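You operate a simulated robot arm through the tools that you are given. There is no shell and no other tool.

You run a simulated two-armed robot. Do the job below in one go: nothing can be reset, and whatever is moved stays where it is left.

TASK
Move the white sensor to mark 4, clamp it and teach it.
Fine: its yellow button teaches it, once the knob is tight.
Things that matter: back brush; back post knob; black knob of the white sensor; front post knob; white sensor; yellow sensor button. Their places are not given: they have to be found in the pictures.

Only the result counts: the job must be done as asked and must still hold three seconds after the hand-in. Knocking over, shifting, dropping, spilling or breaking anything else fails it.

THE ROBOT
Two 7-joint arms with three-finger grippers on one trunk that stands fixed in place. Base frame: the origin is at the foot of the trunk, x ahead of it, y to its left, z up. Readings come in m, rad, newtons and seconds.
The left shoulder is at [0.07, 0.165, 1.038], the right one opposite. With the tool pointing down near the work surface each hand reaches from about 0.38 to 0.88 m from the base axis, measured 20 degrees to its own side. Payload 3.91 kg a hand.
Tool frame (each hand has its own): the origin (TCP) lies between the finger pads and is the grasp point; the fingertips stand 0.03 m ahead of it; z points along the fingers, y is the line along which they close. The gripper opens to 0.116 m; its body begins 0.073 m behind the TCP.
Orientation is told as [roll, pitch, yaw] about the base's x, y, z axes, in that order, counted from this pose: with the fingers straight down and closing along the base's y, the tool's x points along the base's -x, its y along +y and its z along -z.

THE INTERFACE
- The arms move only by the tool send_rows. It takes "left_rows", "right_rows" or both (then of equal length, played together; a hand with none holds still); each is a list that holds one entry, the list of rows, each a list of 7 numbers: the shift along the tool's x, y, z in units of 50 mm (1.0 is 50 mm), then the turn, a rotation vector about the tool's x, y, z in units of 5 degrees (1.0 is 5 degrees), then the gripper command, from -1 (shut) to 1 (fully open), values between in proportion. In form: [[[x, y, z, ax, ay, az, hand], ...]]. A call has 1 to 20 rows; each row shifts and turns the commanded pose from where the row before left it, along the tool's axes as they then stand. A call with a number of a shift or a turn outside -1 to 1 is refused whole. Rows are played at 5 a second. More than 0.05 m and 0.15 rad between two rows, or a gripper value outside its range, and nothing of the call is played. Where a pose cannot be reached the arm comes as near as it can. A force on the tool above 70 N (or 10 N above the force at the start of the call, whichever is more), or a blocked arm, ends the call early, and 0.2 s more pass. The fingers move at their own pace (about 0.153 m/s each) and stop on an object; they squeeze with about 35 N. The grip force told is the motor's: it shows also when the fingers shut on nothing. Time passes only in rows, and 0.2 s behind the last, so rows that do not move let the fingers close. The reply holds the time, the measured pose of the TCP, the force on the tool along the base axes, the opening and the grip force, in the units named above and with some noise, with the torque about the TCP (base axes, N m) and any sound that the robot's microphone picked up.
- Cameras (640 x 400 px; columns grow to the right, rows downward): "scene" is now at [0.1143, 0.0582, 1.3568]; the picture's right is [0.67, -0.74, -0.00], its down [-0.43, -0.39, -0.82] and it looks along [0.61, 0.55, -0.58] (base axes); focal length 316 px, centre (320, 200). "left" rides on the left gripper at [0.075, 0.017, -0.088] in its tool frame; the picture's right is [-0.22, 0.97, 0.00], its down [-0.70, -0.16, -0.70] and it looks along [-0.68, -0.16, 0.71] (tool axes); focal length 247 px, centre (320, 200). "right" rides on the right gripper at [0.052, 0.056, -0.088] in its tool frame; the picture's right is [-0.73, 0.68, 0.00], its down [-0.49, -0.52, -0.70] and it looks along [-0.48, -0.51, 0.71] (tool axes); focal length 247 px, centre (320, 200).
- get_image(camera): a new picture of that camera. The clock stands still meanwhile.
- move_column(by): slides the trunk up (or, below 0, down) by that many m; the arms and the scene camera ride with it, the base frame stays. It gives what a move gives, with no picture.
- head_to(pan, tilt): turns the head with the scene camera to pan (to the left, within 1.501 rad either way) and tilt (down, from -0.506 to 1.204), counted from straight ahead of the robot. It gives what a move gives.
- locate(camera, pixels): there is no depth. For up to 12 entries [column, row, z] of the newest picture of that camera ("zoom" is the newest enlarged one), the place [x, y] in the base frame at which the ray of that pixel passes the height z, good to about 0.002 m. The clock stands still meanwhile.
- inspect(camera, box): a new picture of the part [left, top, right, bottom] of that camera's present view, enlarged. The clock stands still meanwhile.
- close_job(): hands the job in; it is judged then, once.

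Leave the grippers open and the arms clear of the work at the hand-in unless told otherwise.

The tools are called by a JSON object that holds its "name" and its "arguments". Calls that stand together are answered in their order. send_rows: Moves the arms, as the interface text tells. Its arguments: {"type":"object","properties":{"left_rows":{"type":"array","items":{"type":"array","items":{"type":"array","items":{"type":"number"}}}},"right_rows":{"type":"array","items":{"type":"array","items":{"type":"array","items":{"type":"number"}}}}},"required":[]} The other tools are called the same way: move_column (by) moves the trunk up or down; head_to (pan, tilt) turns the head that bears the scene camera; get_image (camera) takes a picture; locate (camera, pixels) gives the place at which the rays of pixels pass given heights; inspect (camera, box) takes an enlarged picture of a part of a camera's view; close_job () hands the job in.

At the start:

```text
time_s: 0.0
left_ee_pos: [0.4568, 0.5374, 1.0042]
left_tool_rot: [0.0, 0.001, -0.002]
left_ft_force: [0.1, -0.3, 0.6]
left_ft_torque: [0.0, -0.01, -0.01]
left_width: 0.1158
left_gripper_force: 0.1
right_ee_pos: [0.4265, 0.0765, 1.0412]
right_tool_rot: [0.001, 0.002, -0.001]
right_ft_force: [0.4, 0.9, -0.2]
right_ft_torque: [0.0, 0.04, 0.03]
right_width: 0.116
right_gripper_force: 0.0
trunk travel left (down, up): [-0.575, 0.265]
head pan, tilt (commanded): [0.737, 0.614]
```

scene: 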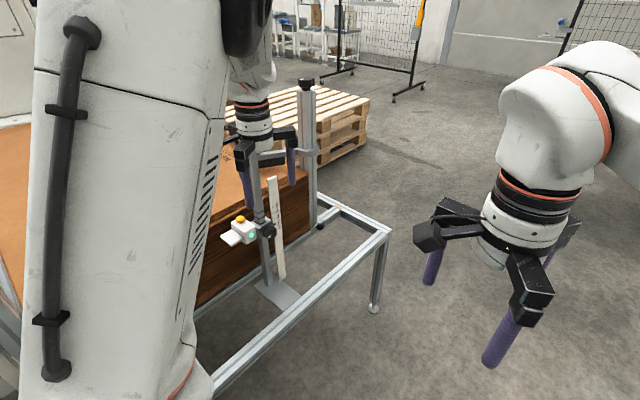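
right: 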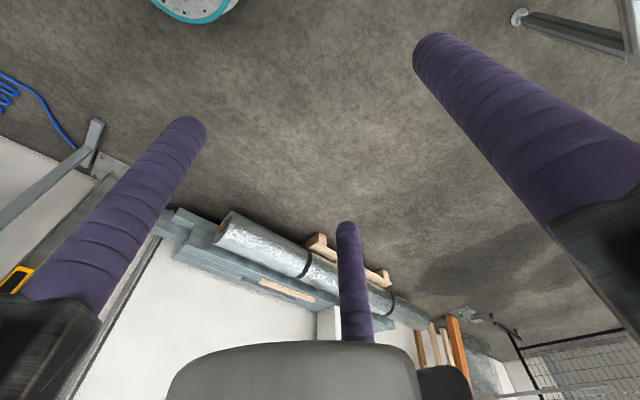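
left: 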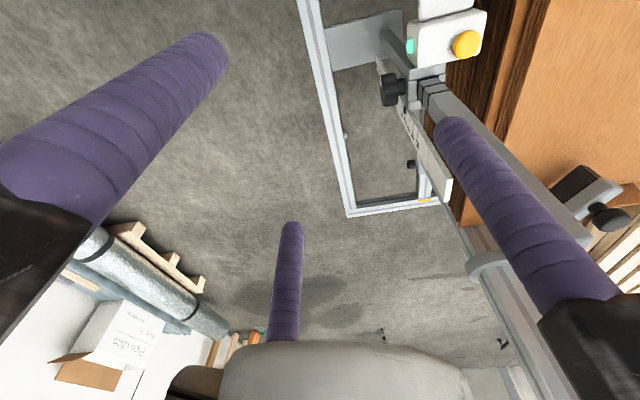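

I see the white sensor with a yellow button on a vertical post near scene pixel (240,230), a black knob near (268,230), and a ruler-like scale. I'll take closer pictures first.

{"name": "inspect", "arguments": {"camera": "scene", "box": [200, 70, 360, 320]}}

{"name": "inspect", "arguments": {"camera": "left", "box": [320, 0, 640, 260]}}

```text
1.60 times, centred on (280, 195) of scene
```

zoom: 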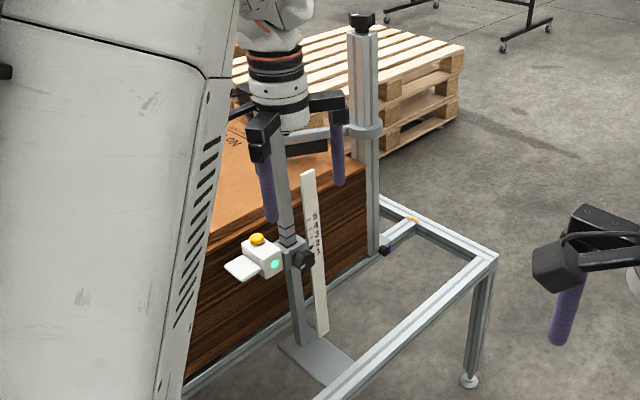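

```text
1.54 times, centred on (480, 130) of left
```

zoom: 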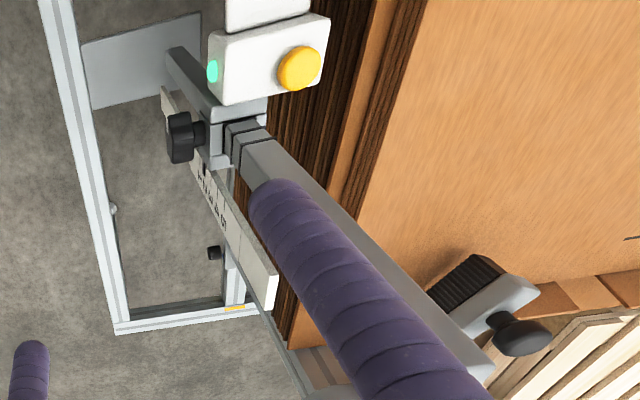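

The left hand hides part of the post. Triangulating by hand puts the button near (0.47, 0.67, 0.83) and the knob near (0.51, 0.61, 0.79). I'll draw the left hand back, away from the post, and yaw it by 55° so that its camera looks at the sensor.

{"name": "send_rows", "arguments": {"left_rows": [[[0.87, -0.25, -0.2, 0, 0, 0, 1], [0.87, -0.25, -0.2, 0, 0, 0, 1], [0.87, -0.25, -0.2, 0, 0, 0, 1], [0, 0, 0, 0, 0, -1, 1], [0, 0, 0, 0, 0, -1, 1], [0, 0, 0, 0, 0, -1, 1], [0, 0, 0, 0, 0, -1, 1], [0, 0, 0, 0, 0, -1, 1], [0, 0, 0, 0, 0, -1, 1], [0, 0, 0, 0, 0, -1, 1], [0, 0, 0, 0, 0, -1, 1], [0, 0, 0, 0, 0, -1, 1], [0, 0, 0, 0, 0, -1, 1], [0, 0, 0, 0, 0, -1, 1]]]}}

```text
time_s: 3.0
left_ee_pos: [0.327, 0.4997, 1.0346]
left_tool_rot: [0.001, 0.0, 0.96]
left_ft_force: [-0.8, 0.0, 0.5]
left_ft_torque: [0.01, 0.0, -0.03]
left_width: 0.116
left_gripper_force: 0.1
right_ee_pos: [0.4271, 0.0768, 1.0424]
right_tool_rot: [0.0, 0.001, -0.003]
right_ft_force: [0.0, -0.4, 0.4]
right_ft_torque: [0.03, 0.02, -0.04]
right_width: 0.1162
right_gripper_force: 0.0
trunk travel left (down, up): [-0.575, 0.265]
head pan, tilt (commanded): [0.737, 0.614]
```

The left hand has moved as asked. Next I look through the left and scene cameras.

{"name": "get_image", "arguments": {"camera": "left"}}

{"name": "get_image", "arguments": {"camera": "scene"}}

```text
taken
```

left: 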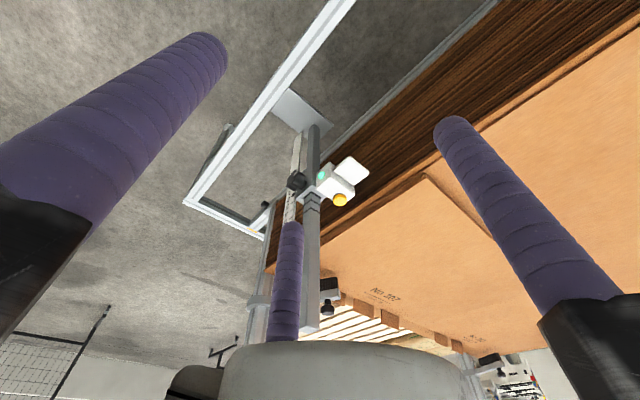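

```text
taken
```

scene: 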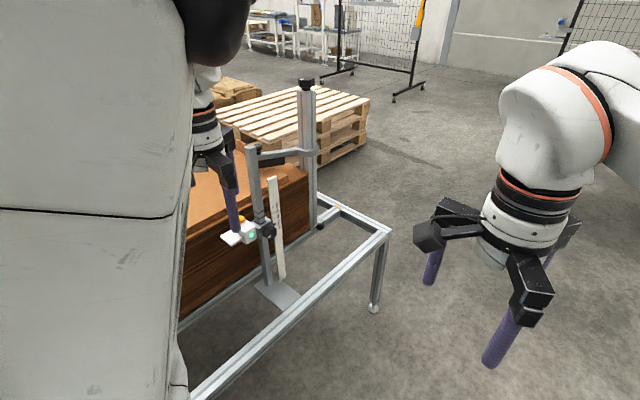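

{"name": "inspect", "arguments": {"camera": "left", "box": [240, 90, 400, 190]}}

{"name": "inspect", "arguments": {"camera": "left", "box": [200, 130, 440, 340]}}

{"name": "inspect", "arguments": {"camera": "scene", "box": [215, 120, 335, 320]}}

{"name": "inspect", "arguments": {"camera": "scene", "box": [215, 180, 295, 240]}}

```text
4.00 times, centred on (320, 140) of left
```

zoom: 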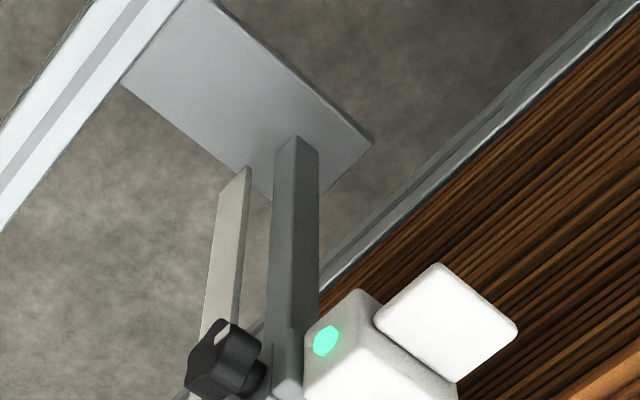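

```text
1.90 times, centred on (320, 235) of left
```

zoom: 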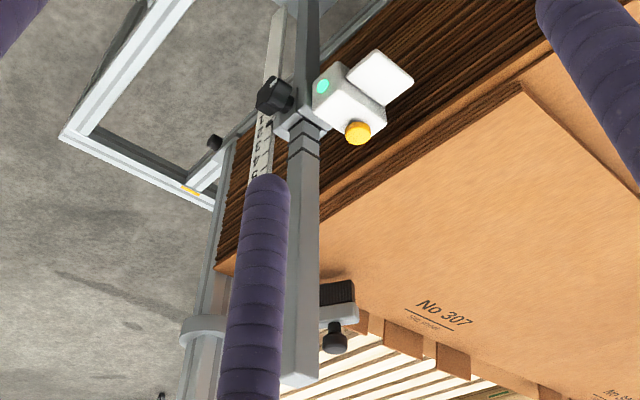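

```text
2.00 times, centred on (275, 220) of scene
```

zoom: 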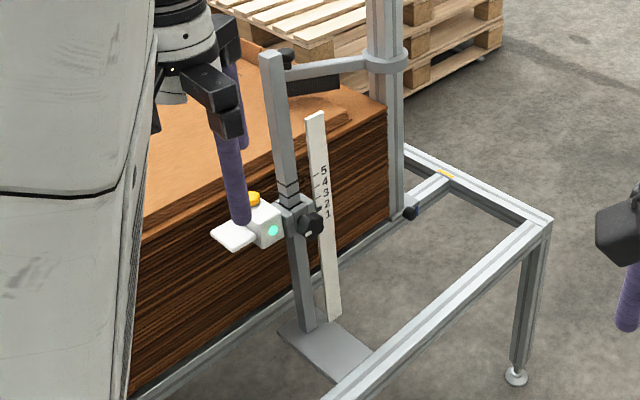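

```text
6.67 times, centred on (255, 210) of scene
```

zoom: 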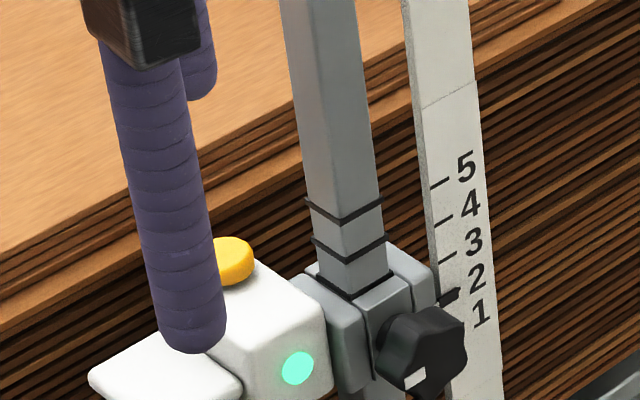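

The clamp pointer sits near mark 2 on the ruler, and mark 4 is two ticks higher. I'll triangulate the knob, the button, the tick marks and the post top using both cameras at several heights.

{"name": "locate", "arguments": {"camera": "left", "pixels": [[293.75, 180.5, 0.75], [293.75, 180.5, 0.85], [340, 198.7, 0.75], [340, 198.7, 0.85], [309.5, 321.8, 0.9], [309.5, 321.8, 1.0]]}}

{"name": "locate", "arguments": {"camera": "scene", "pixels": [[270.75, 232.8, 0.75], [270.75, 232.8, 0.85], [242.25, 219.3, 0.75], [242.25, 219.3, 0.85], [252, 146, 0.9], [252, 146, 1.0], [273, 213.3, 0.75], [273, 213.3, 0.85]]}}

```text
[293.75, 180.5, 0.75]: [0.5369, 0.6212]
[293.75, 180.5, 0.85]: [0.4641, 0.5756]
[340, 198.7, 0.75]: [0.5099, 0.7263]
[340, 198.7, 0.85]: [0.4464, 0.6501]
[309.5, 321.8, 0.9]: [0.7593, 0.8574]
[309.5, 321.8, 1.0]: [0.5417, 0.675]
```

```text
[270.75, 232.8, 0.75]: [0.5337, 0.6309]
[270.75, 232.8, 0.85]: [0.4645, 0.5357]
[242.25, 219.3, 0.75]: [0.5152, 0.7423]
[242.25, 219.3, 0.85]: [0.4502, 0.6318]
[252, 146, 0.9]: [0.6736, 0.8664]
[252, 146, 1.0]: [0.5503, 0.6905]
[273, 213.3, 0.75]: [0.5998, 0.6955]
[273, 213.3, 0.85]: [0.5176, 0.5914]
```

The estimates are knob about (0.521, 0.612, 0.770), button top about (0.483, 0.691, 0.797) and post top near z 0.99. To work on the knob from the -y side I first move the idle right hand away to -y. Meanwhile I unwind the left hand's yaw and bring it to about (0.40, 0.40, 0.95).

{"name": "send_rows", "arguments": {"left_rows": [[[0, 0, 0, 0, 0, 1, 1], [0, 0, 0, 0, 0, 1, 1], [0, 0, 0, 0, 0, 1, 1], [0, 0, 0, 0, 0, 1, 1], [0, 0, 0, 0, 0, 1, 1], [0, 0, 0, 0, 0, 1, 1], [0, 0, 0, 0, 0, 1, 1], [0, 0, 0, 0, 0, 1, 1], [0, 0, 0, 0, 0, 1, 1], [0, 0, 0, 0, 0, 1, 1], [0, 0, 0, 0, 0, 1, 1], [-0.487, -0.667, 0.533, 0, 0, 0, 1], [-0.487, -0.667, 0.533, 0, 0, 0, 1], [-0.487, -0.667, 0.533, 0, 0, 0, 1]]], "right_rows": [[[0, -1, 0, 0, 0, 0, 1], [0, -1, 0, 0, 0, 0, 1], [0, -1, 0, 0, 0, 0, 1], [0, -1, 0, 0, 0, 0, 1], [0, -1, 0, 0, 0, 0, 1], [0, -1, 0, 0, 0, 0, 1], [0, 0, 0, 0, 0, 0, 1], [0, 0, 0, 0, 0, 0, 1], [0, 0, 0, 0, 0, 0, 1], [0, 0, 0, 0, 0, 0, 1], [0, 0, 0, 0, 0, 0, 1], [0, 0, 0, 0, 0, 0, 1], [0, 0, 0, 0, 0, 0, 1], [0, 0, 0, 0, 0, 0, 1]]]}}

```text
time_s: 6.0
left_ee_pos: [0.3997, 0.4042, 0.953]
left_tool_rot: [0.0, 0.0, -0.001]
left_ft_force: [-0.6, -0.1, 0.5]
left_ft_torque: [0.0, -0.01, -0.01]
left_width: 0.1157
left_gripper_force: 0.0
right_ee_pos: [0.4269, -0.2231, 1.0401]
right_tool_rot: [-0.001, 0.0, -0.001]
right_ft_force: [0.1, -0.3, -0.3]
right_ft_torque: [0.0, 0.08, 0.0]
right_width: 0.116
right_gripper_force: 0.1
trunk travel left (down, up): [-0.575, 0.265]
head pan, tilt (commanded): [0.737, 0.614]
```

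Both arms moved cleanly. I take a fresh scene view with less obstruction, before rolling the left hand.

{"name": "get_image", "arguments": {"camera": "scene"}}

{"name": "get_image", "arguments": {"camera": "left"}}

```text
taken
```

scene: 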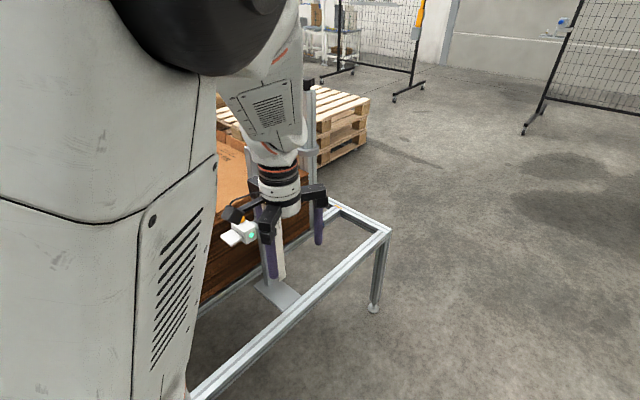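

```text
taken
```

left: 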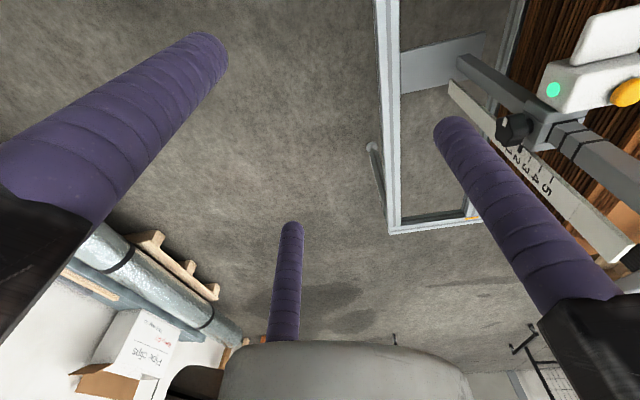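

The left view now shows the ruler ticks and the knob near (520,130). I'll enlarge that part.

{"name": "inspect", "arguments": {"camera": "left", "box": [480, 60, 640, 220]}}

{"name": "inspect", "arguments": {"camera": "left", "box": [490, 80, 590, 180]}}

```text
2.50 times, centred on (560, 140) of left
```

zoom: 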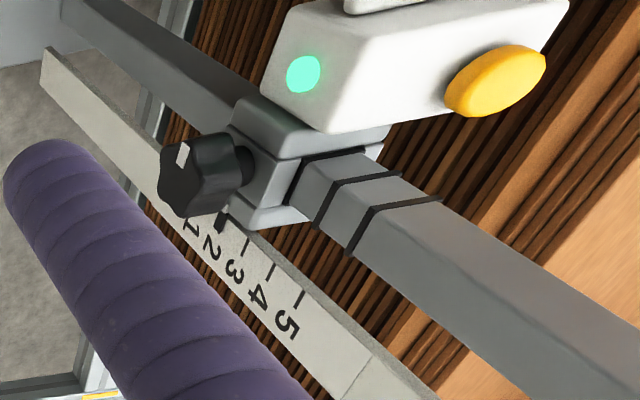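

```text
4.00 times, centred on (540, 130) of left
```

zoom: 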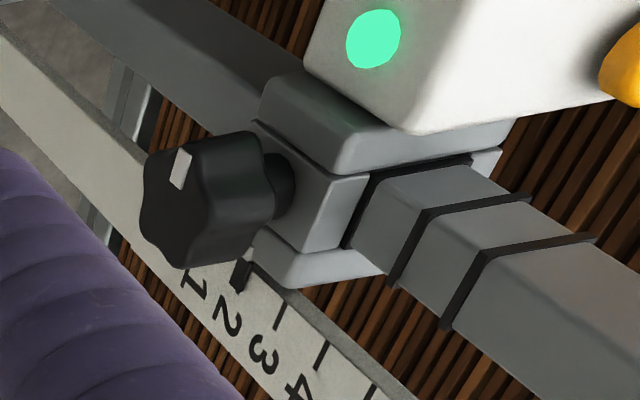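

The pointer (dark tip) stands at mark 2's tick, and ticks 3, 4 and 5 are clearly visible. I'll locate the knob, pointer, ticks, LED and button from this pose to triangulate with the earlier scene rays.

{"name": "locate", "arguments": {"camera": "left", "pixels": [[507.5, 131.25, 0.75], [507.5, 131.25, 0.85], [540, 168.75, 0.75], [540, 168.75, 0.85], [530, 158.75, 0.75], [530, 158.75, 0.85], [552.5, 178.75, 0.75], [552.5, 178.75, 0.85], [520, 148.75, 0.75], [520, 148.75, 0.85], [553.5, 89.5, 0.75], [553.5, 89.5, 0.85]]}}

{"name": "locate", "arguments": {"camera": "scene", "pixels": [[273, 213.3, 0.75], [273, 213.3, 0.85], [274.05, 218.55, 0.75], [274.05, 218.55, 0.85], [273, 207.75, 0.75], [273, 207.75, 0.85], [274.5, 224.55, 0.75], [274.5, 224.55, 0.85], [251.7, 235.2, 0.75], [251.7, 235.2, 0.85]]}}

```text
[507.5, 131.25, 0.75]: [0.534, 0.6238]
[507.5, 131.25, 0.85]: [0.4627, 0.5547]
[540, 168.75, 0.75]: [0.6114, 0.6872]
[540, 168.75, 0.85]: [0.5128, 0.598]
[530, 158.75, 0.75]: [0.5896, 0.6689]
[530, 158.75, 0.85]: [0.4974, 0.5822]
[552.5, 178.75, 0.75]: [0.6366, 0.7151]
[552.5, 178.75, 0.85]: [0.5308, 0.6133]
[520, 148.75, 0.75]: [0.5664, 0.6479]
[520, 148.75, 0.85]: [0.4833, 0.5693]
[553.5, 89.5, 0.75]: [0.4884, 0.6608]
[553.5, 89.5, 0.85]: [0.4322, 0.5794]
```

```text
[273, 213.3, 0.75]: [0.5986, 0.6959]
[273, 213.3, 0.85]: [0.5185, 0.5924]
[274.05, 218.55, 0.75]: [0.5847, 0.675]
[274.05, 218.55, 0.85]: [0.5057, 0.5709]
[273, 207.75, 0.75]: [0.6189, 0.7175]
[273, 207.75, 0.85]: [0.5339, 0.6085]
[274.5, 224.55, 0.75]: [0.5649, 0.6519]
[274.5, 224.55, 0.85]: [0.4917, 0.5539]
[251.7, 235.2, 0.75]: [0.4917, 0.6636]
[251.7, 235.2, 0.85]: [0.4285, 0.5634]
```

The points are pointer about (0.551, 0.633, 0.768), knob about (0.521, 0.612, 0.770) and LED about (0.481, 0.649, 0.765), so the knob axis runs roughly along -y. Next I roll the left hand by 90° so that its fingers point to +y, at the present place, which is clear.

{"name": "send_rows", "arguments": {"left_rows": [[[0, 0, 0, -1, 0, 0, 1], [0, 0, 0, -1, 0, 0, 1], [0, 0, 0, -1, 0, 0, 1], [0, 0, 0, -1, 0, 0, 1], [0, 0, 0, -1, 0, 0, 1], [0, 0, 0, -1, 0, 0, 1], [0, 0, 0, -1, 0, 0, 1], [0, 0, 0, -1, 0, 0, 1], [0, 0, 0, -1, 0, 0, 1], [0, 0, 0, -1, 0, 0, 1], [0, 0, 0, -1, 0, 0, 1], [0, 0, 0, -1, 0, 0, 1], [0, 0, 0, -1, 0, 0, 1], [0, 0, 0, -1, 0, 0, 1], [0, 0, 0, -1, 0, 0, 1], [0, 0, 0, -1, 0, 0, 1], [0, 0, 0, -1, 0, 0, 1], [0, 0, 0, -1, 0, 0, 1], [0, 0, 0, 0, 0, 0, 1]]]}}

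```text
time_s: 10.0
left_ee_pos: [0.403, 0.4185, 0.9339]
left_tool_rot: [1.482, -0.014, 0.051]
left_ft_force: [-0.2, -0.1, 0.2]
left_ft_torque: [0.0, 0.0, -0.05]
left_width: 0.116
left_gripper_force: 0.0
left hand out of reach, approached as far as the arm can: row 4, 5, 6
right_ee_pos: [0.425, -0.224, 1.0412]
right_tool_rot: [0.001, 0.001, -0.001]
right_ft_force: [-0.4, -0.2, 0.1]
right_ft_torque: [0.05, -0.03, 0.0]
right_width: 0.1162
right_gripper_force: 0.1
trunk travel left (down, up): [-0.575, 0.265]
head pan, tilt (commanded): [0.737, 0.614]
```

Some rows fell short, and the hand now stands at roll 1.48. I move it out along base +x and +y and down a little, where the arm has more room. In tool axes that is x -0.1, z +0.03, y -0.1.

{"name": "send_rows", "arguments": {"left_rows": [[[-0.5, -0.5, 0.0, 0, 0, 0, 1], [-0.5, -0.5, 0.0, 0, 0, 0, 1], [-0.5, -0.5, 0.0, 0, 0, 0, 1], [-0.5, -0.5, 0.0, 0, 0, 0, 1], [0, 0, 0, 0, 0, 0, 1], [0, 0, 0, 0, 0, 0, 1]]]}}

{"name": "get_image", "arguments": {"camera": "left"}}

{"name": "get_image", "arguments": {"camera": "scene"}}

```text
time_s: 11.4
left_ee_pos: [0.5091, 0.4129, 0.8412]
left_tool_rot: [1.561, 0.002, 0.014]
left_ft_force: [0.6, 0.3, -0.3]
left_ft_torque: [0.02, -0.01, 0.0]
left_width: 0.1159
left_gripper_force: 0.2
right_ee_pos: [0.426, -0.2232, 1.0387]
right_tool_rot: [-0.001, 0.003, -0.003]
right_ft_force: [-0.2, 0.1, -0.5]
right_ft_torque: [-0.01, 0.02, 0.0]
right_width: 0.1162
right_gripper_force: 0.0
trunk travel left (down, up): [-0.575, 0.265]
head pan, tilt (commanded): [0.737, 0.614]
```

```text
taken
```

left: 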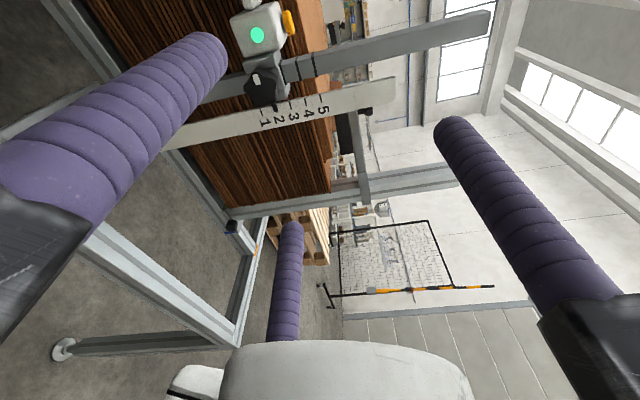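

```text
taken
```

scene: 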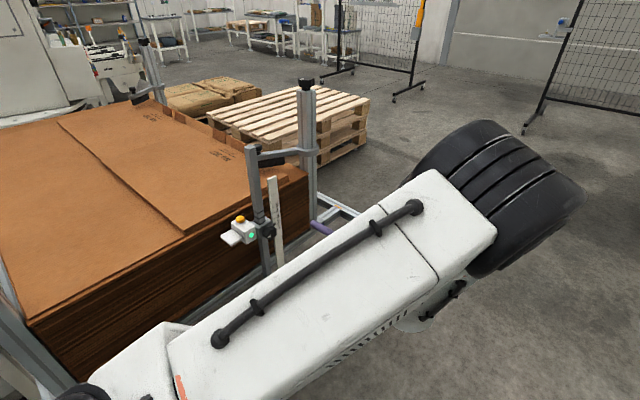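

The hand now points to +y and the left camera sees the sensor almost horizontally, with picture right meaning up. I enlarge the sensor area in both cameras.

{"name": "inspect", "arguments": {"camera": "left", "box": [200, 0, 360, 140]}}

{"name": "inspect", "arguments": {"camera": "scene", "box": [215, 130, 335, 270]}}

{"name": "locate", "arguments": {"camera": "left", "pixels": [[264, 82, 0.75], [264, 82, 0.8]]}}

```text
2.86 times, centred on (280, 70) of left
```

zoom: 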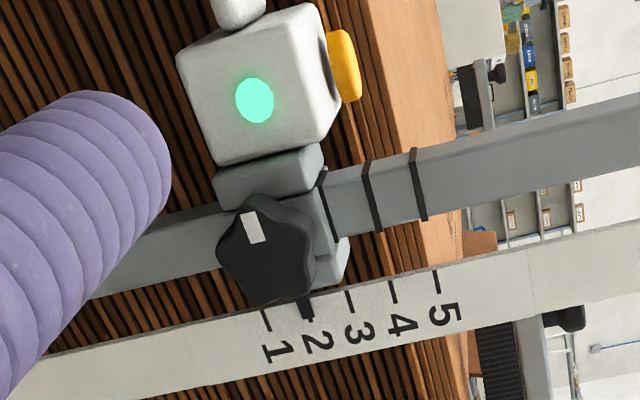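

```text
2.86 times, centred on (275, 200) of scene
```

zoom: 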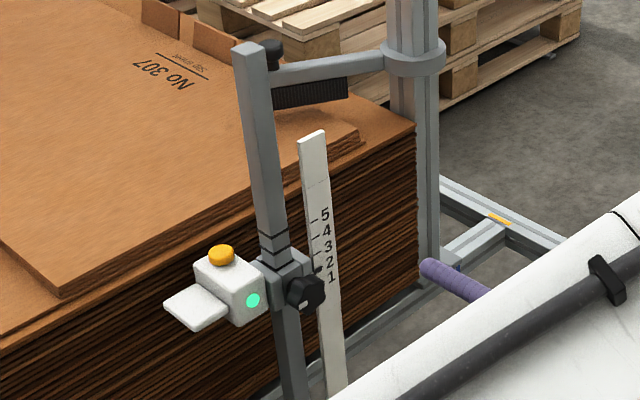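

```text
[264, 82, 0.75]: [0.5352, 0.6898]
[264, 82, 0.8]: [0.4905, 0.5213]
```

The knob, pointer and ticks are sharp here. I locate those pixels again, using positions taken from the enlargements, and triangulate more precisely.

{"name": "locate", "arguments": {"camera": "left", "pixels": [[261.8, 90.3, 0.75], [261.8, 90.3, 0.8], [275.5, 108.5, 0.75], [275.5, 108.5, 0.8], [290.5, 105.7, 0.75], [290.5, 105.7, 0.78], [305.6, 101.5, 0.79], [305.6, 101.5, 0.82], [289.1, 22.75, 0.75], [289.1, 22.75, 0.8], [257.25, 35, 0.75], [257.25, 35, 0.8]]}}

{"name": "locate", "arguments": {"camera": "scene", "pixels": [[270.8, 232.55, 0.75], [270.8, 232.55, 0.8], [273.6, 223.8, 0.75], [273.6, 223.8, 0.8], [273.95, 218.2, 0.75], [273.95, 218.2, 0.8], [273.95, 212.95, 0.75], [273.95, 212.95, 0.8], [240.35, 218.55, 0.75], [240.35, 218.55, 0.8], [251.55, 235, 0.75], [251.55, 235, 0.8]]}}

```text
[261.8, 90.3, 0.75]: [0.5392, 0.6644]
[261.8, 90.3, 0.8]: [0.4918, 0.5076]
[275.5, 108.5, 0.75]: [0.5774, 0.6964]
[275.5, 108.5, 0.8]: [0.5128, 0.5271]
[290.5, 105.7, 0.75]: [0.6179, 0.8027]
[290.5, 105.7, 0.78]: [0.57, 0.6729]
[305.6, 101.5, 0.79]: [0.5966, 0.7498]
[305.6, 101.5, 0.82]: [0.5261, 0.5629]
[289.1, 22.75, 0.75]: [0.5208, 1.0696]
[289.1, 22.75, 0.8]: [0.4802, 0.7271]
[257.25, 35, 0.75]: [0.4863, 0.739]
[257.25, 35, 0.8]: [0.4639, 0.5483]
```

```text
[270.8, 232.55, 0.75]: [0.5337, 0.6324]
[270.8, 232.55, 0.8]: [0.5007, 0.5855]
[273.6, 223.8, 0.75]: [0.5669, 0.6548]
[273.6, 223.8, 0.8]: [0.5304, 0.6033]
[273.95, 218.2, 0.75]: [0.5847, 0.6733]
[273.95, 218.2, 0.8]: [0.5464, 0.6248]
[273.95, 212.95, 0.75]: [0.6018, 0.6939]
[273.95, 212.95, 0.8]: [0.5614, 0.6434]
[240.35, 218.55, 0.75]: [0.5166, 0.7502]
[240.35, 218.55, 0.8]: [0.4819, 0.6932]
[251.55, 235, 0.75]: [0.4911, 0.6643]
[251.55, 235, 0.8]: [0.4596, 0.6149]
```

The triangulation is now consistent. Knob face centre is about (0.525, 0.619, 0.765), pointer (0.554, 0.637, 0.768), tick 3 at z 0.7885 and tick 4 at z 0.8085. That is about 20 mm per mark, so a 40 mm lift is needed. The LED is at (0.4745, 0.638, 0.776) and the button at about (0.477, 0.686, 0.806). Before going in, I close the fingers part-way in free air to see how they move.

{"name": "send_rows", "arguments": {"left_rows": [[[0, 0, 0, 0, 0, 0, 0.2], [0, 0, 0, 0, 0, 0, 0.2], [0, 0, 0, 0, 0, 0, 0.2]]]}}

{"name": "get_image", "arguments": {"camera": "left"}}

```text
time_s: 12.2
left_ee_pos: [0.5091, 0.4134, 0.8395]
left_tool_rot: [1.564, 0.002, 0.017]
left_ft_force: [-0.4, -0.9, -0.3]
left_ft_torque: [-0.02, -0.01, 0.01]
left_width: 0.0695
left_gripper_force: 0.0
right_ee_pos: [0.4256, -0.2228, 1.0388]
right_tool_rot: [0.0, -0.001, -0.002]
right_ft_force: [-0.4, 0.5, 0.7]
right_ft_torque: [0.01, 0.01, 0.03]
right_width: 0.116
right_gripper_force: 0.0
trunk travel left (down, up): [-0.575, 0.265]
head pan, tilt (commanded): [0.737, 0.614]
```

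```text
taken
```

left: 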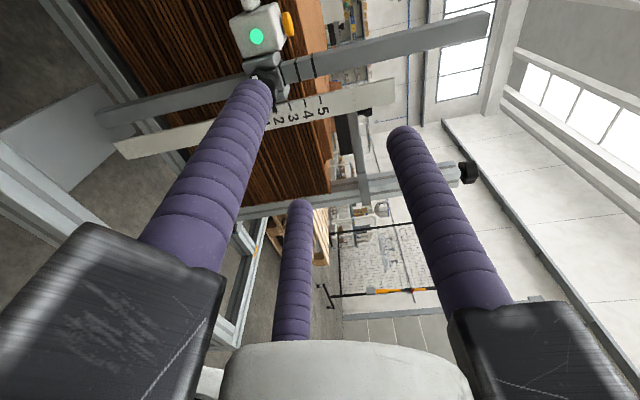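

The fingers close radially, like a three-jaw chuck, which suits the knob. I move to a stand-off in front of the knob at about (0.525, 0.53, 0.765), with the tips some 55 mm short of it.

{"name": "send_rows", "arguments": {"left_rows": [[[-0.107, -0.497, 0.78, 0, 0, 0, 0.2], [-0.107, -0.497, 0.78, 0, 0, 0, 0.2], [-0.107, -0.497, 0.78, 0, 0, 0, 0.2], [0, 0, 0, 0, 0, 0, 0.2], [0, 0, 0, 0, 0, 0, 0.2]]]}}

{"name": "get_image", "arguments": {"camera": "left"}}

{"name": "get_image", "arguments": {"camera": "scene"}}

```text
time_s: 13.4
left_ee_pos: [0.5298, 0.5238, 0.7704]
left_tool_rot: [1.572, 0.0, -0.001]
left_ft_force: [1.0, 0.2, -0.1]
left_ft_torque: [0.0, -0.03, 0.05]
left_width: 0.0695
left_gripper_force: 0.1
right_ee_pos: [0.4262, -0.2237, 1.04]
right_tool_rot: [0.0, 0.002, -0.001]
right_ft_force: [0.6, -0.7, 0.4]
right_ft_torque: [0.0, 0.0, -0.01]
right_width: 0.116
right_gripper_force: 0.1
trunk travel left (down, up): [-0.575, 0.265]
head pan, tilt (commanded): [0.737, 0.614]
```

```text
taken
```

left: 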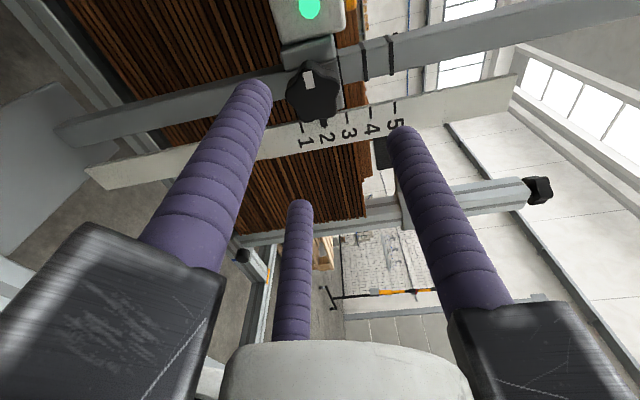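

```text
taken
```

scene: 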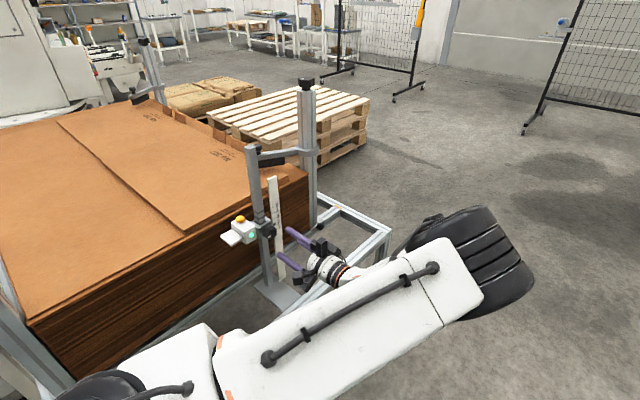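

The hand is at the stand-off. I inspect the knob, pointer and ticks at close range from the left camera.

{"name": "inspect", "arguments": {"camera": "left", "box": [250, 20, 410, 150]}}

{"name": "inspect", "arguments": {"camera": "scene", "box": [215, 190, 335, 290]}}

```text
3.08 times, centred on (330, 85) of left
```

zoom: 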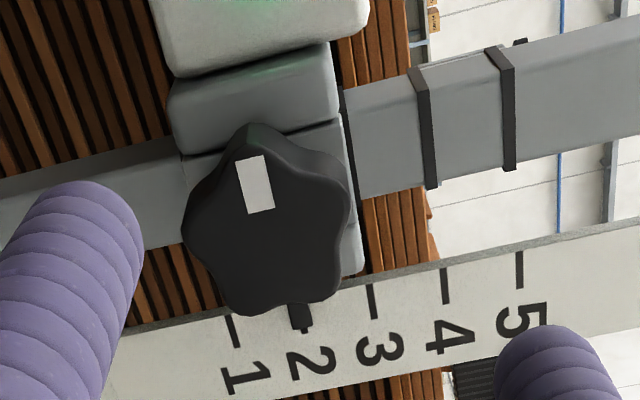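

```text
4.00 times, centred on (275, 240) of scene
```

zoom: 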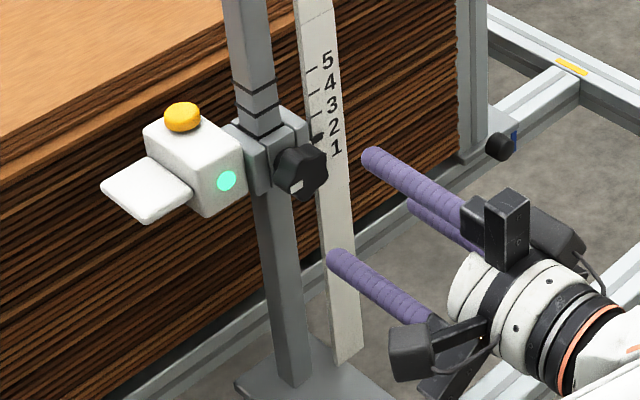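

The pointer (zoom px about (301,315)) sits exactly where tick 2 would be, midway between tick 1 (233) and tick 3 (373). I locate the knob face centre, zoom (268,222), i.e. left px (313.1,92.2).

{"name": "locate", "arguments": {"camera": "left", "pixels": [[313.1, 92.15, 0.76], [313.1, 92.15, 0.765], [313.1, 92.15, 0.77], [324, 122.4, 0.765], [324, 122.4, 0.77], [302, 128, 0.745], [302, 128, 0.75], [347, 117.5, 0.785], [370.3, 112.6, 0.805], [370.3, 112.6, 0.81], [394.7, 107.8, 0.825], [394.7, 107.8, 0.83]]}}

{"name": "locate", "arguments": {"camera": "scene", "pixels": [[270, 232.5, 0.76], [270, 232.5, 0.77], [274.1, 224, 0.76], [274.1, 224, 0.77], [251.6, 235.25, 0.77], [251.6, 235.25, 0.78], [240.5, 217, 0.8], [240.5, 217, 0.82]]}}

```text
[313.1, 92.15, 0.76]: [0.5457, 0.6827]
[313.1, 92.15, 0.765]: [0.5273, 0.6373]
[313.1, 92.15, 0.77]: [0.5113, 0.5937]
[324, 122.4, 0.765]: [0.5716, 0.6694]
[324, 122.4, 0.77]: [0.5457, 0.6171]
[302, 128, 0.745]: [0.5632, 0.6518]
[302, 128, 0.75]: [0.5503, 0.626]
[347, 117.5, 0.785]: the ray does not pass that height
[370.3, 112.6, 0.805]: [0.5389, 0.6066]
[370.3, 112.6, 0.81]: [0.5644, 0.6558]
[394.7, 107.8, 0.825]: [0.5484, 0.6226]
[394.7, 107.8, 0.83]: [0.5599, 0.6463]
```

```text
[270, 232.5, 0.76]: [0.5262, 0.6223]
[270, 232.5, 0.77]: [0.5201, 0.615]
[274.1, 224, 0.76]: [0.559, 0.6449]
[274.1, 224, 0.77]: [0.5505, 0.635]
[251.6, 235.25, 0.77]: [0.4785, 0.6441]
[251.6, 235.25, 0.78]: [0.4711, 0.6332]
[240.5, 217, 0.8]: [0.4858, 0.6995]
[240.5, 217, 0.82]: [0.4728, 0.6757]
```

Both cameras agree: knob face centre (0.521, 0.617, 0.767), pointer z 0.768, marks at about 0.748, 0.768, 0.788, 0.808 and 0.828. I centre the hand on the knob axis and pre-spin it about its own axis in the tightening sense, to learn the wrist's range before I grip.

{"name": "send_rows", "arguments": {"left_rows": [[[0.18, -0.06, 0, 0, 0, 0, 0.2], [0, 0, 0, 0, 0, 1, 0.2], [0, 0, 0, 0, 0, 1, 0.2], [0, 0, 0, 0, 0, 1, 0.2], [0, 0, 0, 0, 0, 1, 0.2], [0, 0, 0, 0, 0, 1, 0.2], [0, 0, 0, 0, 0, 1, 0.2], [0, 0, 0, 0, 0, 1, 0.2], [0, 0, 0, 0, 0, 1, 0.2], [0, 0, 0, 0, 0, 1, 0.2], [0, 0, 0, 0, 0, 1, 0.2], [0, 0, 0, 0, 0, 1, 0.2], [0, 0, 0, 0, 0, 1, 0.2], [0, 0, 0, 0, 0, 1, 0.2], [0, 0, 0, 0, 0, 1, 0.2], [0, 0, 0, 0, 0, 1, 0.2], [0, 0, 0, 0, 0, 1, 0.2], [0, 0, 0, 0, 0, 1, 0.2], [0, 0, 0, 0, 0, 1, 0.2], [0, 0, 0, 0, 0, 0, 0.2]]]}}

```text
time_s: 17.6
left_ee_pos: [0.5193, 0.5281, 0.7662]
left_tool_rot: [-2.224, 1.572, 2.487]
left_ft_force: [0.0, 0.4, 0.5]
left_ft_torque: [0.01, -0.03, -0.04]
left_width: 0.0695
left_gripper_force: 0.1
right_ee_pos: [0.4264, -0.2233, 1.0398]
right_tool_rot: [0.001, 0.002, -0.002]
right_ft_force: [0.3, 0.5, 1.0]
right_ft_torque: [0.0, 0.01, 0.02]
right_width: 0.1162
right_gripper_force: 0.1
trunk travel left (down, up): [-0.575, 0.265]
head pan, tilt (commanded): [0.737, 0.614]
```

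+90° of spin went without any limit. I try 50° more to find the end of the range.

{"name": "send_rows", "arguments": {"left_rows": [[[0, 0, 0, 0, 0, 1, 0.2], [0, 0, 0, 0, 0, 1, 0.2], [0, 0, 0, 0, 0, 1, 0.2], [0, 0, 0, 0, 0, 1, 0.2], [0, 0, 0, 0, 0, 1, 0.2], [0, 0, 0, 0, 0, 1, 0.2], [0, 0, 0, 0, 0, 1, 0.2], [0, 0, 0, 0, 0, 1, 0.2], [0, 0, 0, 0, 0, 1, 0.2], [0, 0, 0, 0, 0, 1, 0.2], [0, 0, 0, 0, 0, 0, 0.2]]]}}

{"name": "get_image", "arguments": {"camera": "left"}}

```text
time_s: 20.0
left_ee_pos: [0.5183, 0.527, 0.7657]
left_tool_rot: [-1.57, 0.698, 3.139]
left_ft_force: [-0.3, -0.5, 0.2]
left_ft_torque: [0.04, 0.01, -0.01]
left_width: 0.0695
left_gripper_force: 0.0
right_ee_pos: [0.425, -0.2218, 1.04]
right_tool_rot: [0.002, 0.002, -0.004]
right_ft_force: [-0.6, 0.8, 0.0]
right_ft_torque: [-0.01, 0.03, -0.01]
right_width: 0.1159
right_gripper_force: 0.0
trunk travel left (down, up): [-0.575, 0.265]
head pan, tilt (commanded): [0.737, 0.614]
```

```text
taken
```

left: 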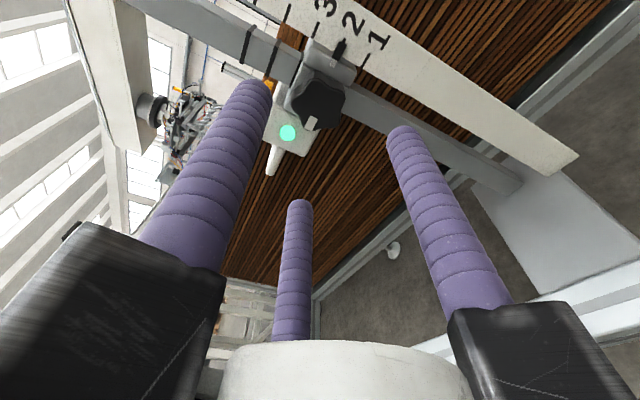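

The spin reaches at least +140°, which leaves plenty to turn back in the loosening sense. From this new view, with LED at (288,133) and knob at (318,102), I check the knob centre and the depth of the LED face and ruler once more.

{"name": "inspect", "arguments": {"camera": "left", "box": [230, 0, 430, 180]}}

{"name": "locate", "arguments": {"camera": "left", "pixels": [[288, 132.5, 0.77], [288, 132.5, 0.78], [288, 132.5, 0.775]]}}

```text
2.22 times, centred on (330, 90) of left
```

zoom: 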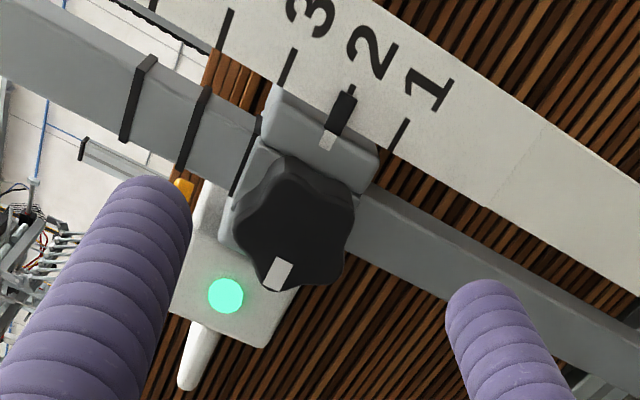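

```text
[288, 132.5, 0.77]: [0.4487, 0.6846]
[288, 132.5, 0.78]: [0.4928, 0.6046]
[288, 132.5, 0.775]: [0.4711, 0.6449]
```

{"name": "locate", "arguments": {"camera": "left", "pixels": [[317.4, 104.4, 0.765], [317.4, 104.4, 0.77], [339.5, 49.5, 0.765], [339.5, 49.5, 0.77], [361, 61, 0.745], [361, 61, 0.75], [310.6, 30, 0.785], [310.6, 30, 0.79]]}}

```text
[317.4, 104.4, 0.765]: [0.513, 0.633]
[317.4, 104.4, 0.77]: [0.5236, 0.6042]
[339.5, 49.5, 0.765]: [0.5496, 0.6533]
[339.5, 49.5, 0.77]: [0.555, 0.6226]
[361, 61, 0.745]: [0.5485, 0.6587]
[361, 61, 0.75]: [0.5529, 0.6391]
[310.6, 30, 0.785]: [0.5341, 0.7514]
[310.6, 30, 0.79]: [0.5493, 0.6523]
```

The knob axis is confirmed at x 0.520, z 0.7675, with the face at y about 0.617 and the sensor and ruler faces at y about 0.637. I approach along the axis until the tips are about level with the knob's face (TCP y about 0.59), with the opening still wide enough to pass over it.

{"name": "send_rows", "arguments": {"left_rows": [[[0.056, 0, 0.4, 0, 0, 0, 0.2], [0, 0, 0.4, 0, 0, 0, 0.2], [0, 0, 0.4, 0, 0, 0, 0.2], [0, 0, 0, 0, 0, 0, 0.2]]]}}

{"name": "get_image", "arguments": {"camera": "left"}}

{"name": "inspect", "arguments": {"camera": "scene", "box": [215, 190, 335, 290]}}

```text
time_s: 21.0
left_ee_pos: [0.5187, 0.5868, 0.7688]
left_tool_rot: [-1.571, 0.699, 3.139]
left_ft_force: [1.0, 0.0, 0.7]
left_ft_torque: [0.04, 0.0, 0.01]
left_width: 0.0695
left_gripper_force: 0.1
right_ee_pos: [0.4264, -0.2237, 1.0389]
right_tool_rot: [0.0, -0.001, -0.001]
right_ft_force: [-0.4, -0.9, -0.1]
right_ft_torque: [0.01, -0.01, 0.01]
right_width: 0.1159
right_gripper_force: 0.0
trunk travel left (down, up): [-0.575, 0.265]
head pan, tilt (commanded): [0.737, 0.614]
```

```text
taken
```

left: 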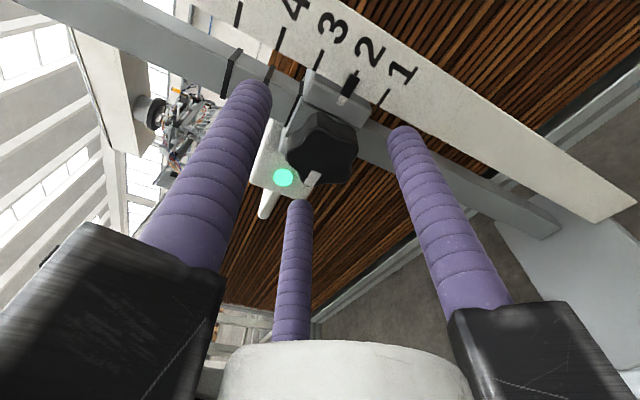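

```text
4.00 times, centred on (275, 240) of scene
```

zoom: 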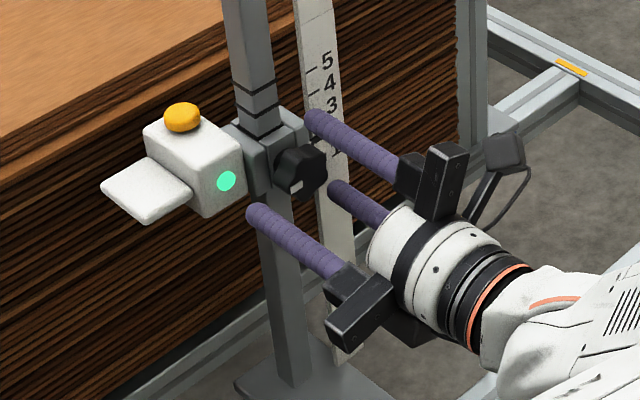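

The tips are about level with the knob's face and the knob lies centred between the three fingers, with no contact. I advance the last 16 mm, so the tips stop short of the ruler and sensor faces.

{"name": "send_rows", "arguments": {"left_rows": [[[0, 0, 0.17, 0, 0, 0, 0.2], [0, 0, 0.17, 0, 0, 0, 0.2], [0, 0, 0, 0, 0, 0, 0.2]]]}}

{"name": "get_image", "arguments": {"camera": "left"}}

{"name": "inspect", "arguments": {"camera": "scene", "box": [235, 200, 315, 260]}}

```text
time_s: 21.8
left_ee_pos: [0.5199, 0.604, 0.769]
left_tool_rot: [-1.572, 0.698, 3.141]
left_ft_force: [0.3, -0.1, 0.5]
left_ft_torque: [0.01, 0.0, -0.05]
left_width: 0.0696
left_gripper_force: 0.2
right_ee_pos: [0.4256, -0.2226, 1.0397]
right_tool_rot: [0.0, 0.0, -0.002]
right_ft_force: [-0.2, 0.0, 0.6]
right_ft_torque: [-0.02, -0.01, -0.03]
right_width: 0.116
right_gripper_force: 0.0
trunk travel left (down, up): [-0.575, 0.265]
head pan, tilt (commanded): [0.737, 0.614]
```

```text
taken
```

left: 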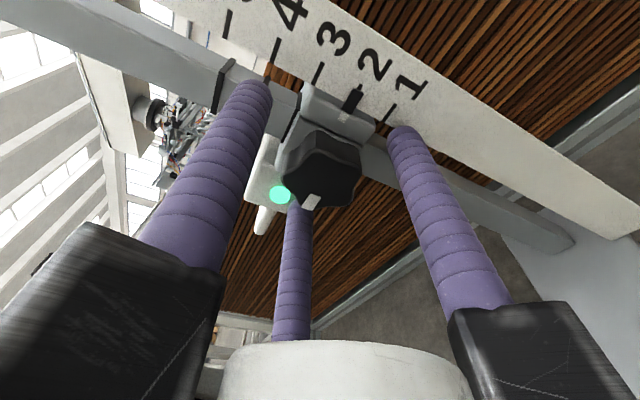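

```text
6.67 times, centred on (275, 230) of scene
```

zoom: 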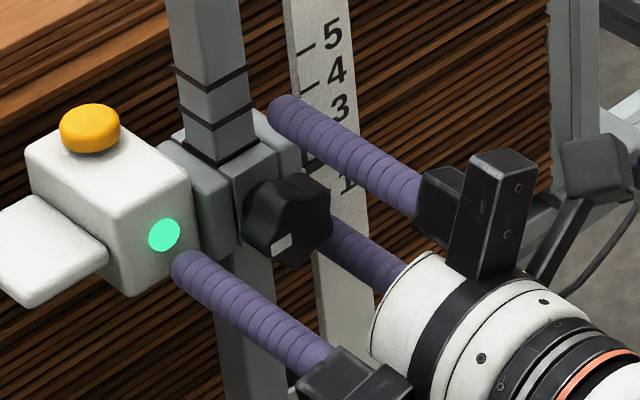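

No contact so far, and the knob is inside the three fingers. I close on it and read the opening and forces.

{"name": "send_rows", "arguments": {"left_rows": [[[0, 0, 0, 0, 0, 0, -0.5], [0, 0, 0, 0, 0, 0, -1], [0, 0, 0, 0, 0, 0, -1], [0, 0, 0, 0, 0, 0, -1]]]}}

{"name": "get_image", "arguments": {"camera": "left"}}

{"name": "inspect", "arguments": {"camera": "scene", "box": [235, 200, 315, 260]}}

```text
time_s: 22.8
left_ee_pos: [0.517, 0.6024, 0.7677]
left_tool_rot: [-1.57, 0.698, 3.142]
left_ft_force: [-7.0, -15.9, -10.1]
left_ft_torque: [-0.67, 0.0, -0.31]
left_width: 0.0364
left_gripper_force: 44.7
right_ee_pos: [0.4252, -0.224, 1.0399]
right_tool_rot: [0.002, 0.001, -0.001]
right_ft_force: [-0.1, 1.3, 0.5]
right_ft_torque: [-0.02, 0.0, -0.04]
right_width: 0.116
right_gripper_force: 0.0
trunk travel left (down, up): [-0.575, 0.265]
head pan, tilt (commanded): [0.737, 0.614]
```

```text
taken
```

left: 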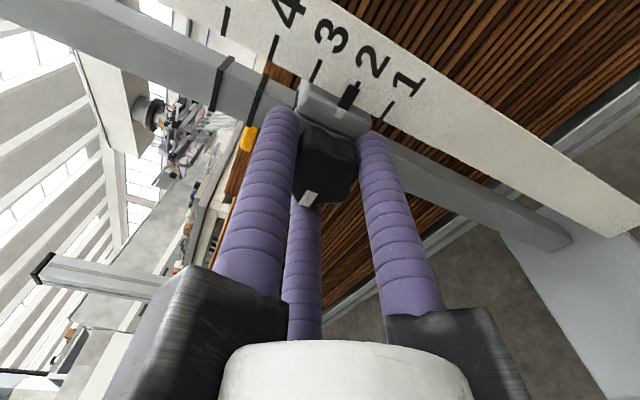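

```text
6.67 times, centred on (275, 230) of scene
```

zoom: 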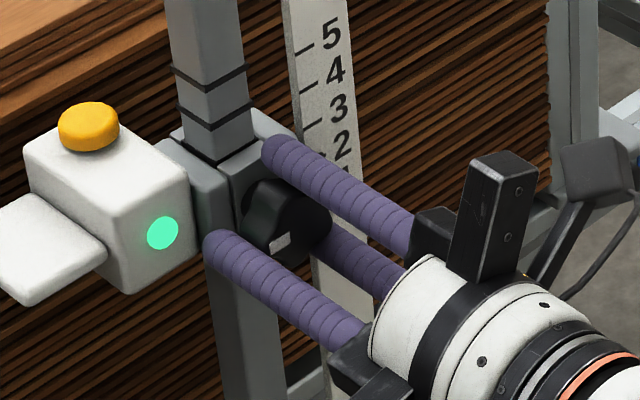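

The knob is gripped: opening 36 mm, grip 45 N. There is some side load (-7, -16, -10 N), so I ease the hand a few mm towards the load. Then I turn the knob 20° in the loosening sense (counter-clockwise seen from the front, i.e. negative about tool z).

{"name": "send_rows", "arguments": {"left_rows": [[[-0.06, -0.015, 0, 0, 0, 0, -1], [0, 0, 0, 0, 0, 0, -1], [0, 0, 0, 0, 0, -1, -1], [0, 0, 0, 0, 0, -1, -1], [0, 0, 0, 0, 0, -1, -1], [0, 0, 0, 0, 0, -1, -1], [0, 0, 0, 0, 0, 0, -1]]]}}

{"name": "get_image", "arguments": {"camera": "left"}}

{"name": "inspect", "arguments": {"camera": "scene", "box": [235, 200, 315, 260]}}

```text
time_s: 24.4
left_ee_pos: [0.5185, 0.6021, 0.7682]
left_tool_rot: [-1.576, 1.05, 3.137]
left_ft_force: [7.6, -17.4, -3.1]
left_ft_torque: [0.05, 0.01, -0.49]
left_width: 0.0365
left_gripper_force: 45.2
right_ee_pos: [0.427, -0.2245, 1.0398]
right_tool_rot: [0.001, 0.002, -0.002]
right_ft_force: [-0.4, 0.4, 0.8]
right_ft_torque: [-0.07, -0.02, -0.01]
right_width: 0.1159
right_gripper_force: 0.1
trunk travel left (down, up): [-0.575, 0.265]
head pan, tilt (commanded): [0.737, 0.614]
```

```text
taken
```

left: 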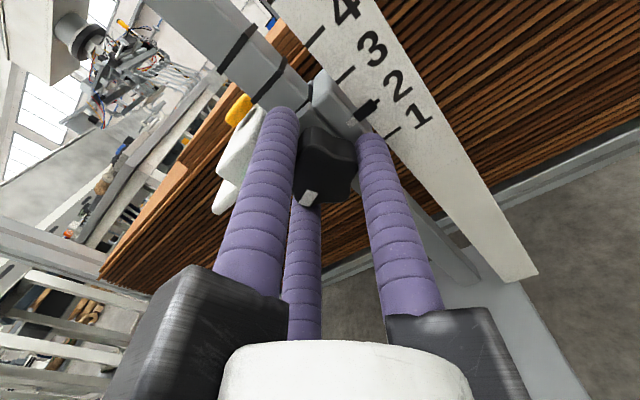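

```text
6.67 times, centred on (275, 230) of scene
```

zoom: 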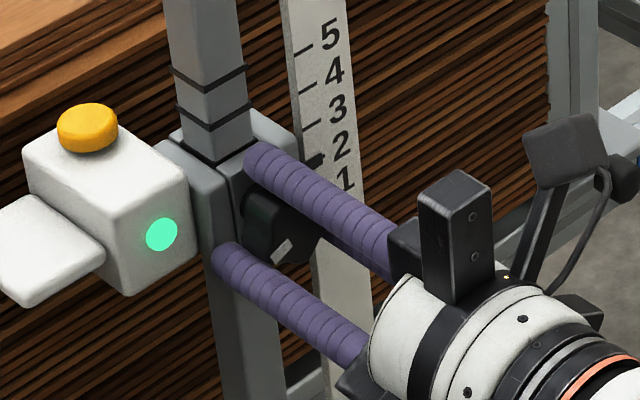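

The knob turned with the fingers: the white mark moved in the scene view and stayed put relative to the hand. There is hardly any torque about the axis. I loosen a further 40° and watch the readings.

{"name": "send_rows", "arguments": {"left_rows": [[[0, 0, 0, 0, 0, -1, -1], [0, 0, 0, 0, 0, -1, -1], [0, 0, 0, 0, 0, -1, -1], [0, 0, 0, 0, 0, -1, -1], [0, 0, 0, 0, 0, -1, -1], [0, 0, 0, 0, 0, -1, -1], [0, 0, 0, 0, 0, -1, -1], [0, 0, 0, 0, 0, -1, -1], [0, 0, 0, 0, 0, 0, -1]]]}}

{"name": "inspect", "arguments": {"camera": "scene", "box": [235, 200, 315, 260]}}

{"name": "get_image", "arguments": {"camera": "left"}}

```text
time_s: 26.4
left_ee_pos: [0.5214, 0.6031, 0.7667]
left_tool_rot: [1.583, 1.397, 0.006]
left_ft_force: [20.7, -8.5, 0.0]
left_ft_torque: [0.7, 0.01, -0.55]
left_width: 0.0363
left_gripper_force: 45.1
right_ee_pos: [0.4286, -0.2238, 1.0384]
right_tool_rot: [0.002, 0.004, -0.002]
right_ft_force: [-0.1, 0.1, 0.2]
right_ft_torque: [-0.01, 0.0, 0.01]
right_width: 0.1159
right_gripper_force: 0.1
trunk travel left (down, up): [-0.575, 0.265]
head pan, tilt (commanded): [0.737, 0.614]
```

```text
6.67 times, centred on (275, 230) of scene
```

zoom: 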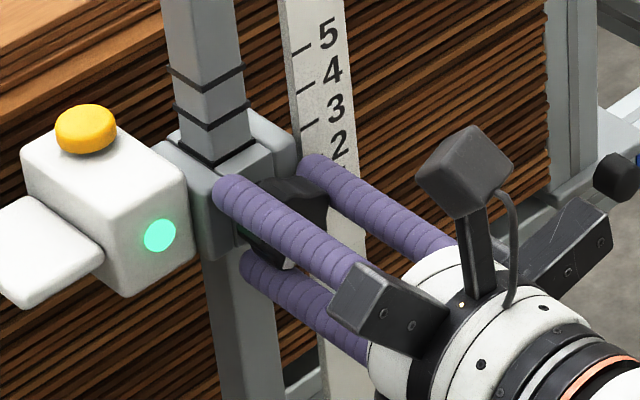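

```text
taken
```

left: 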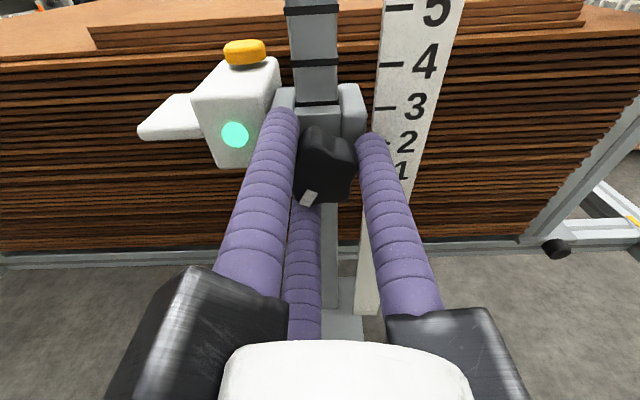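

60° of loosening is done. The grip is a few mm off-centre, hence 21 N of side load along x. I relieve that by shifting 5 mm to +x, then try a gentle 5 mm lift to see whether the carriage slides.

{"name": "send_rows", "arguments": {"left_rows": [[[-0.017, 0.1, 0, 0, 0, 0, -1], [0, 0, 0, 0, 0, 0, -1], [0.05, 0.009, 0, 0, 0, 0, -1], [0.05, 0.009, 0, 0, 0, 0, -1], [0, 0, 0, 0, 0, 0, -1]]]}}

{"name": "get_image", "arguments": {"camera": "left"}}

```text
time_s: 27.6
left_ee_pos: [0.5208, 0.6035, 0.7715]
left_tool_rot: [1.569, 1.396, -0.001]
left_ft_force: [-13.7, -19.4, -9.7]
left_ft_torque: [-0.99, 0.07, 0.68]
left_width: 0.0362
left_gripper_force: 44.5
right_ee_pos: [0.4259, -0.2232, 1.0409]
right_tool_rot: [0.0, 0.001, 0.0]
right_ft_force: [0.2, -0.3, -0.5]
right_ft_torque: [0.01, -0.02, -0.01]
right_width: 0.116
right_gripper_force: 0.1
trunk travel left (down, up): [-0.575, 0.265]
head pan, tilt (commanded): [0.737, 0.614]
```

```text
taken
```

left: 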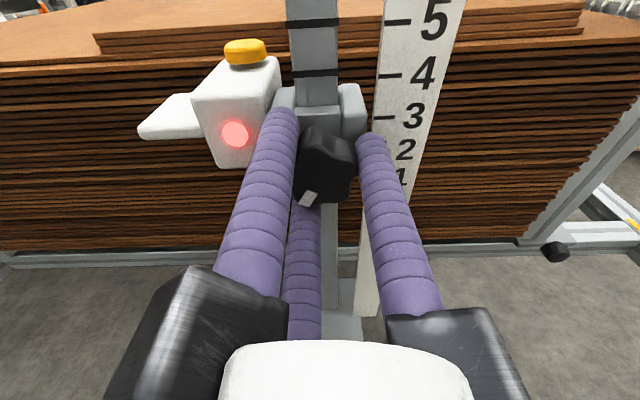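

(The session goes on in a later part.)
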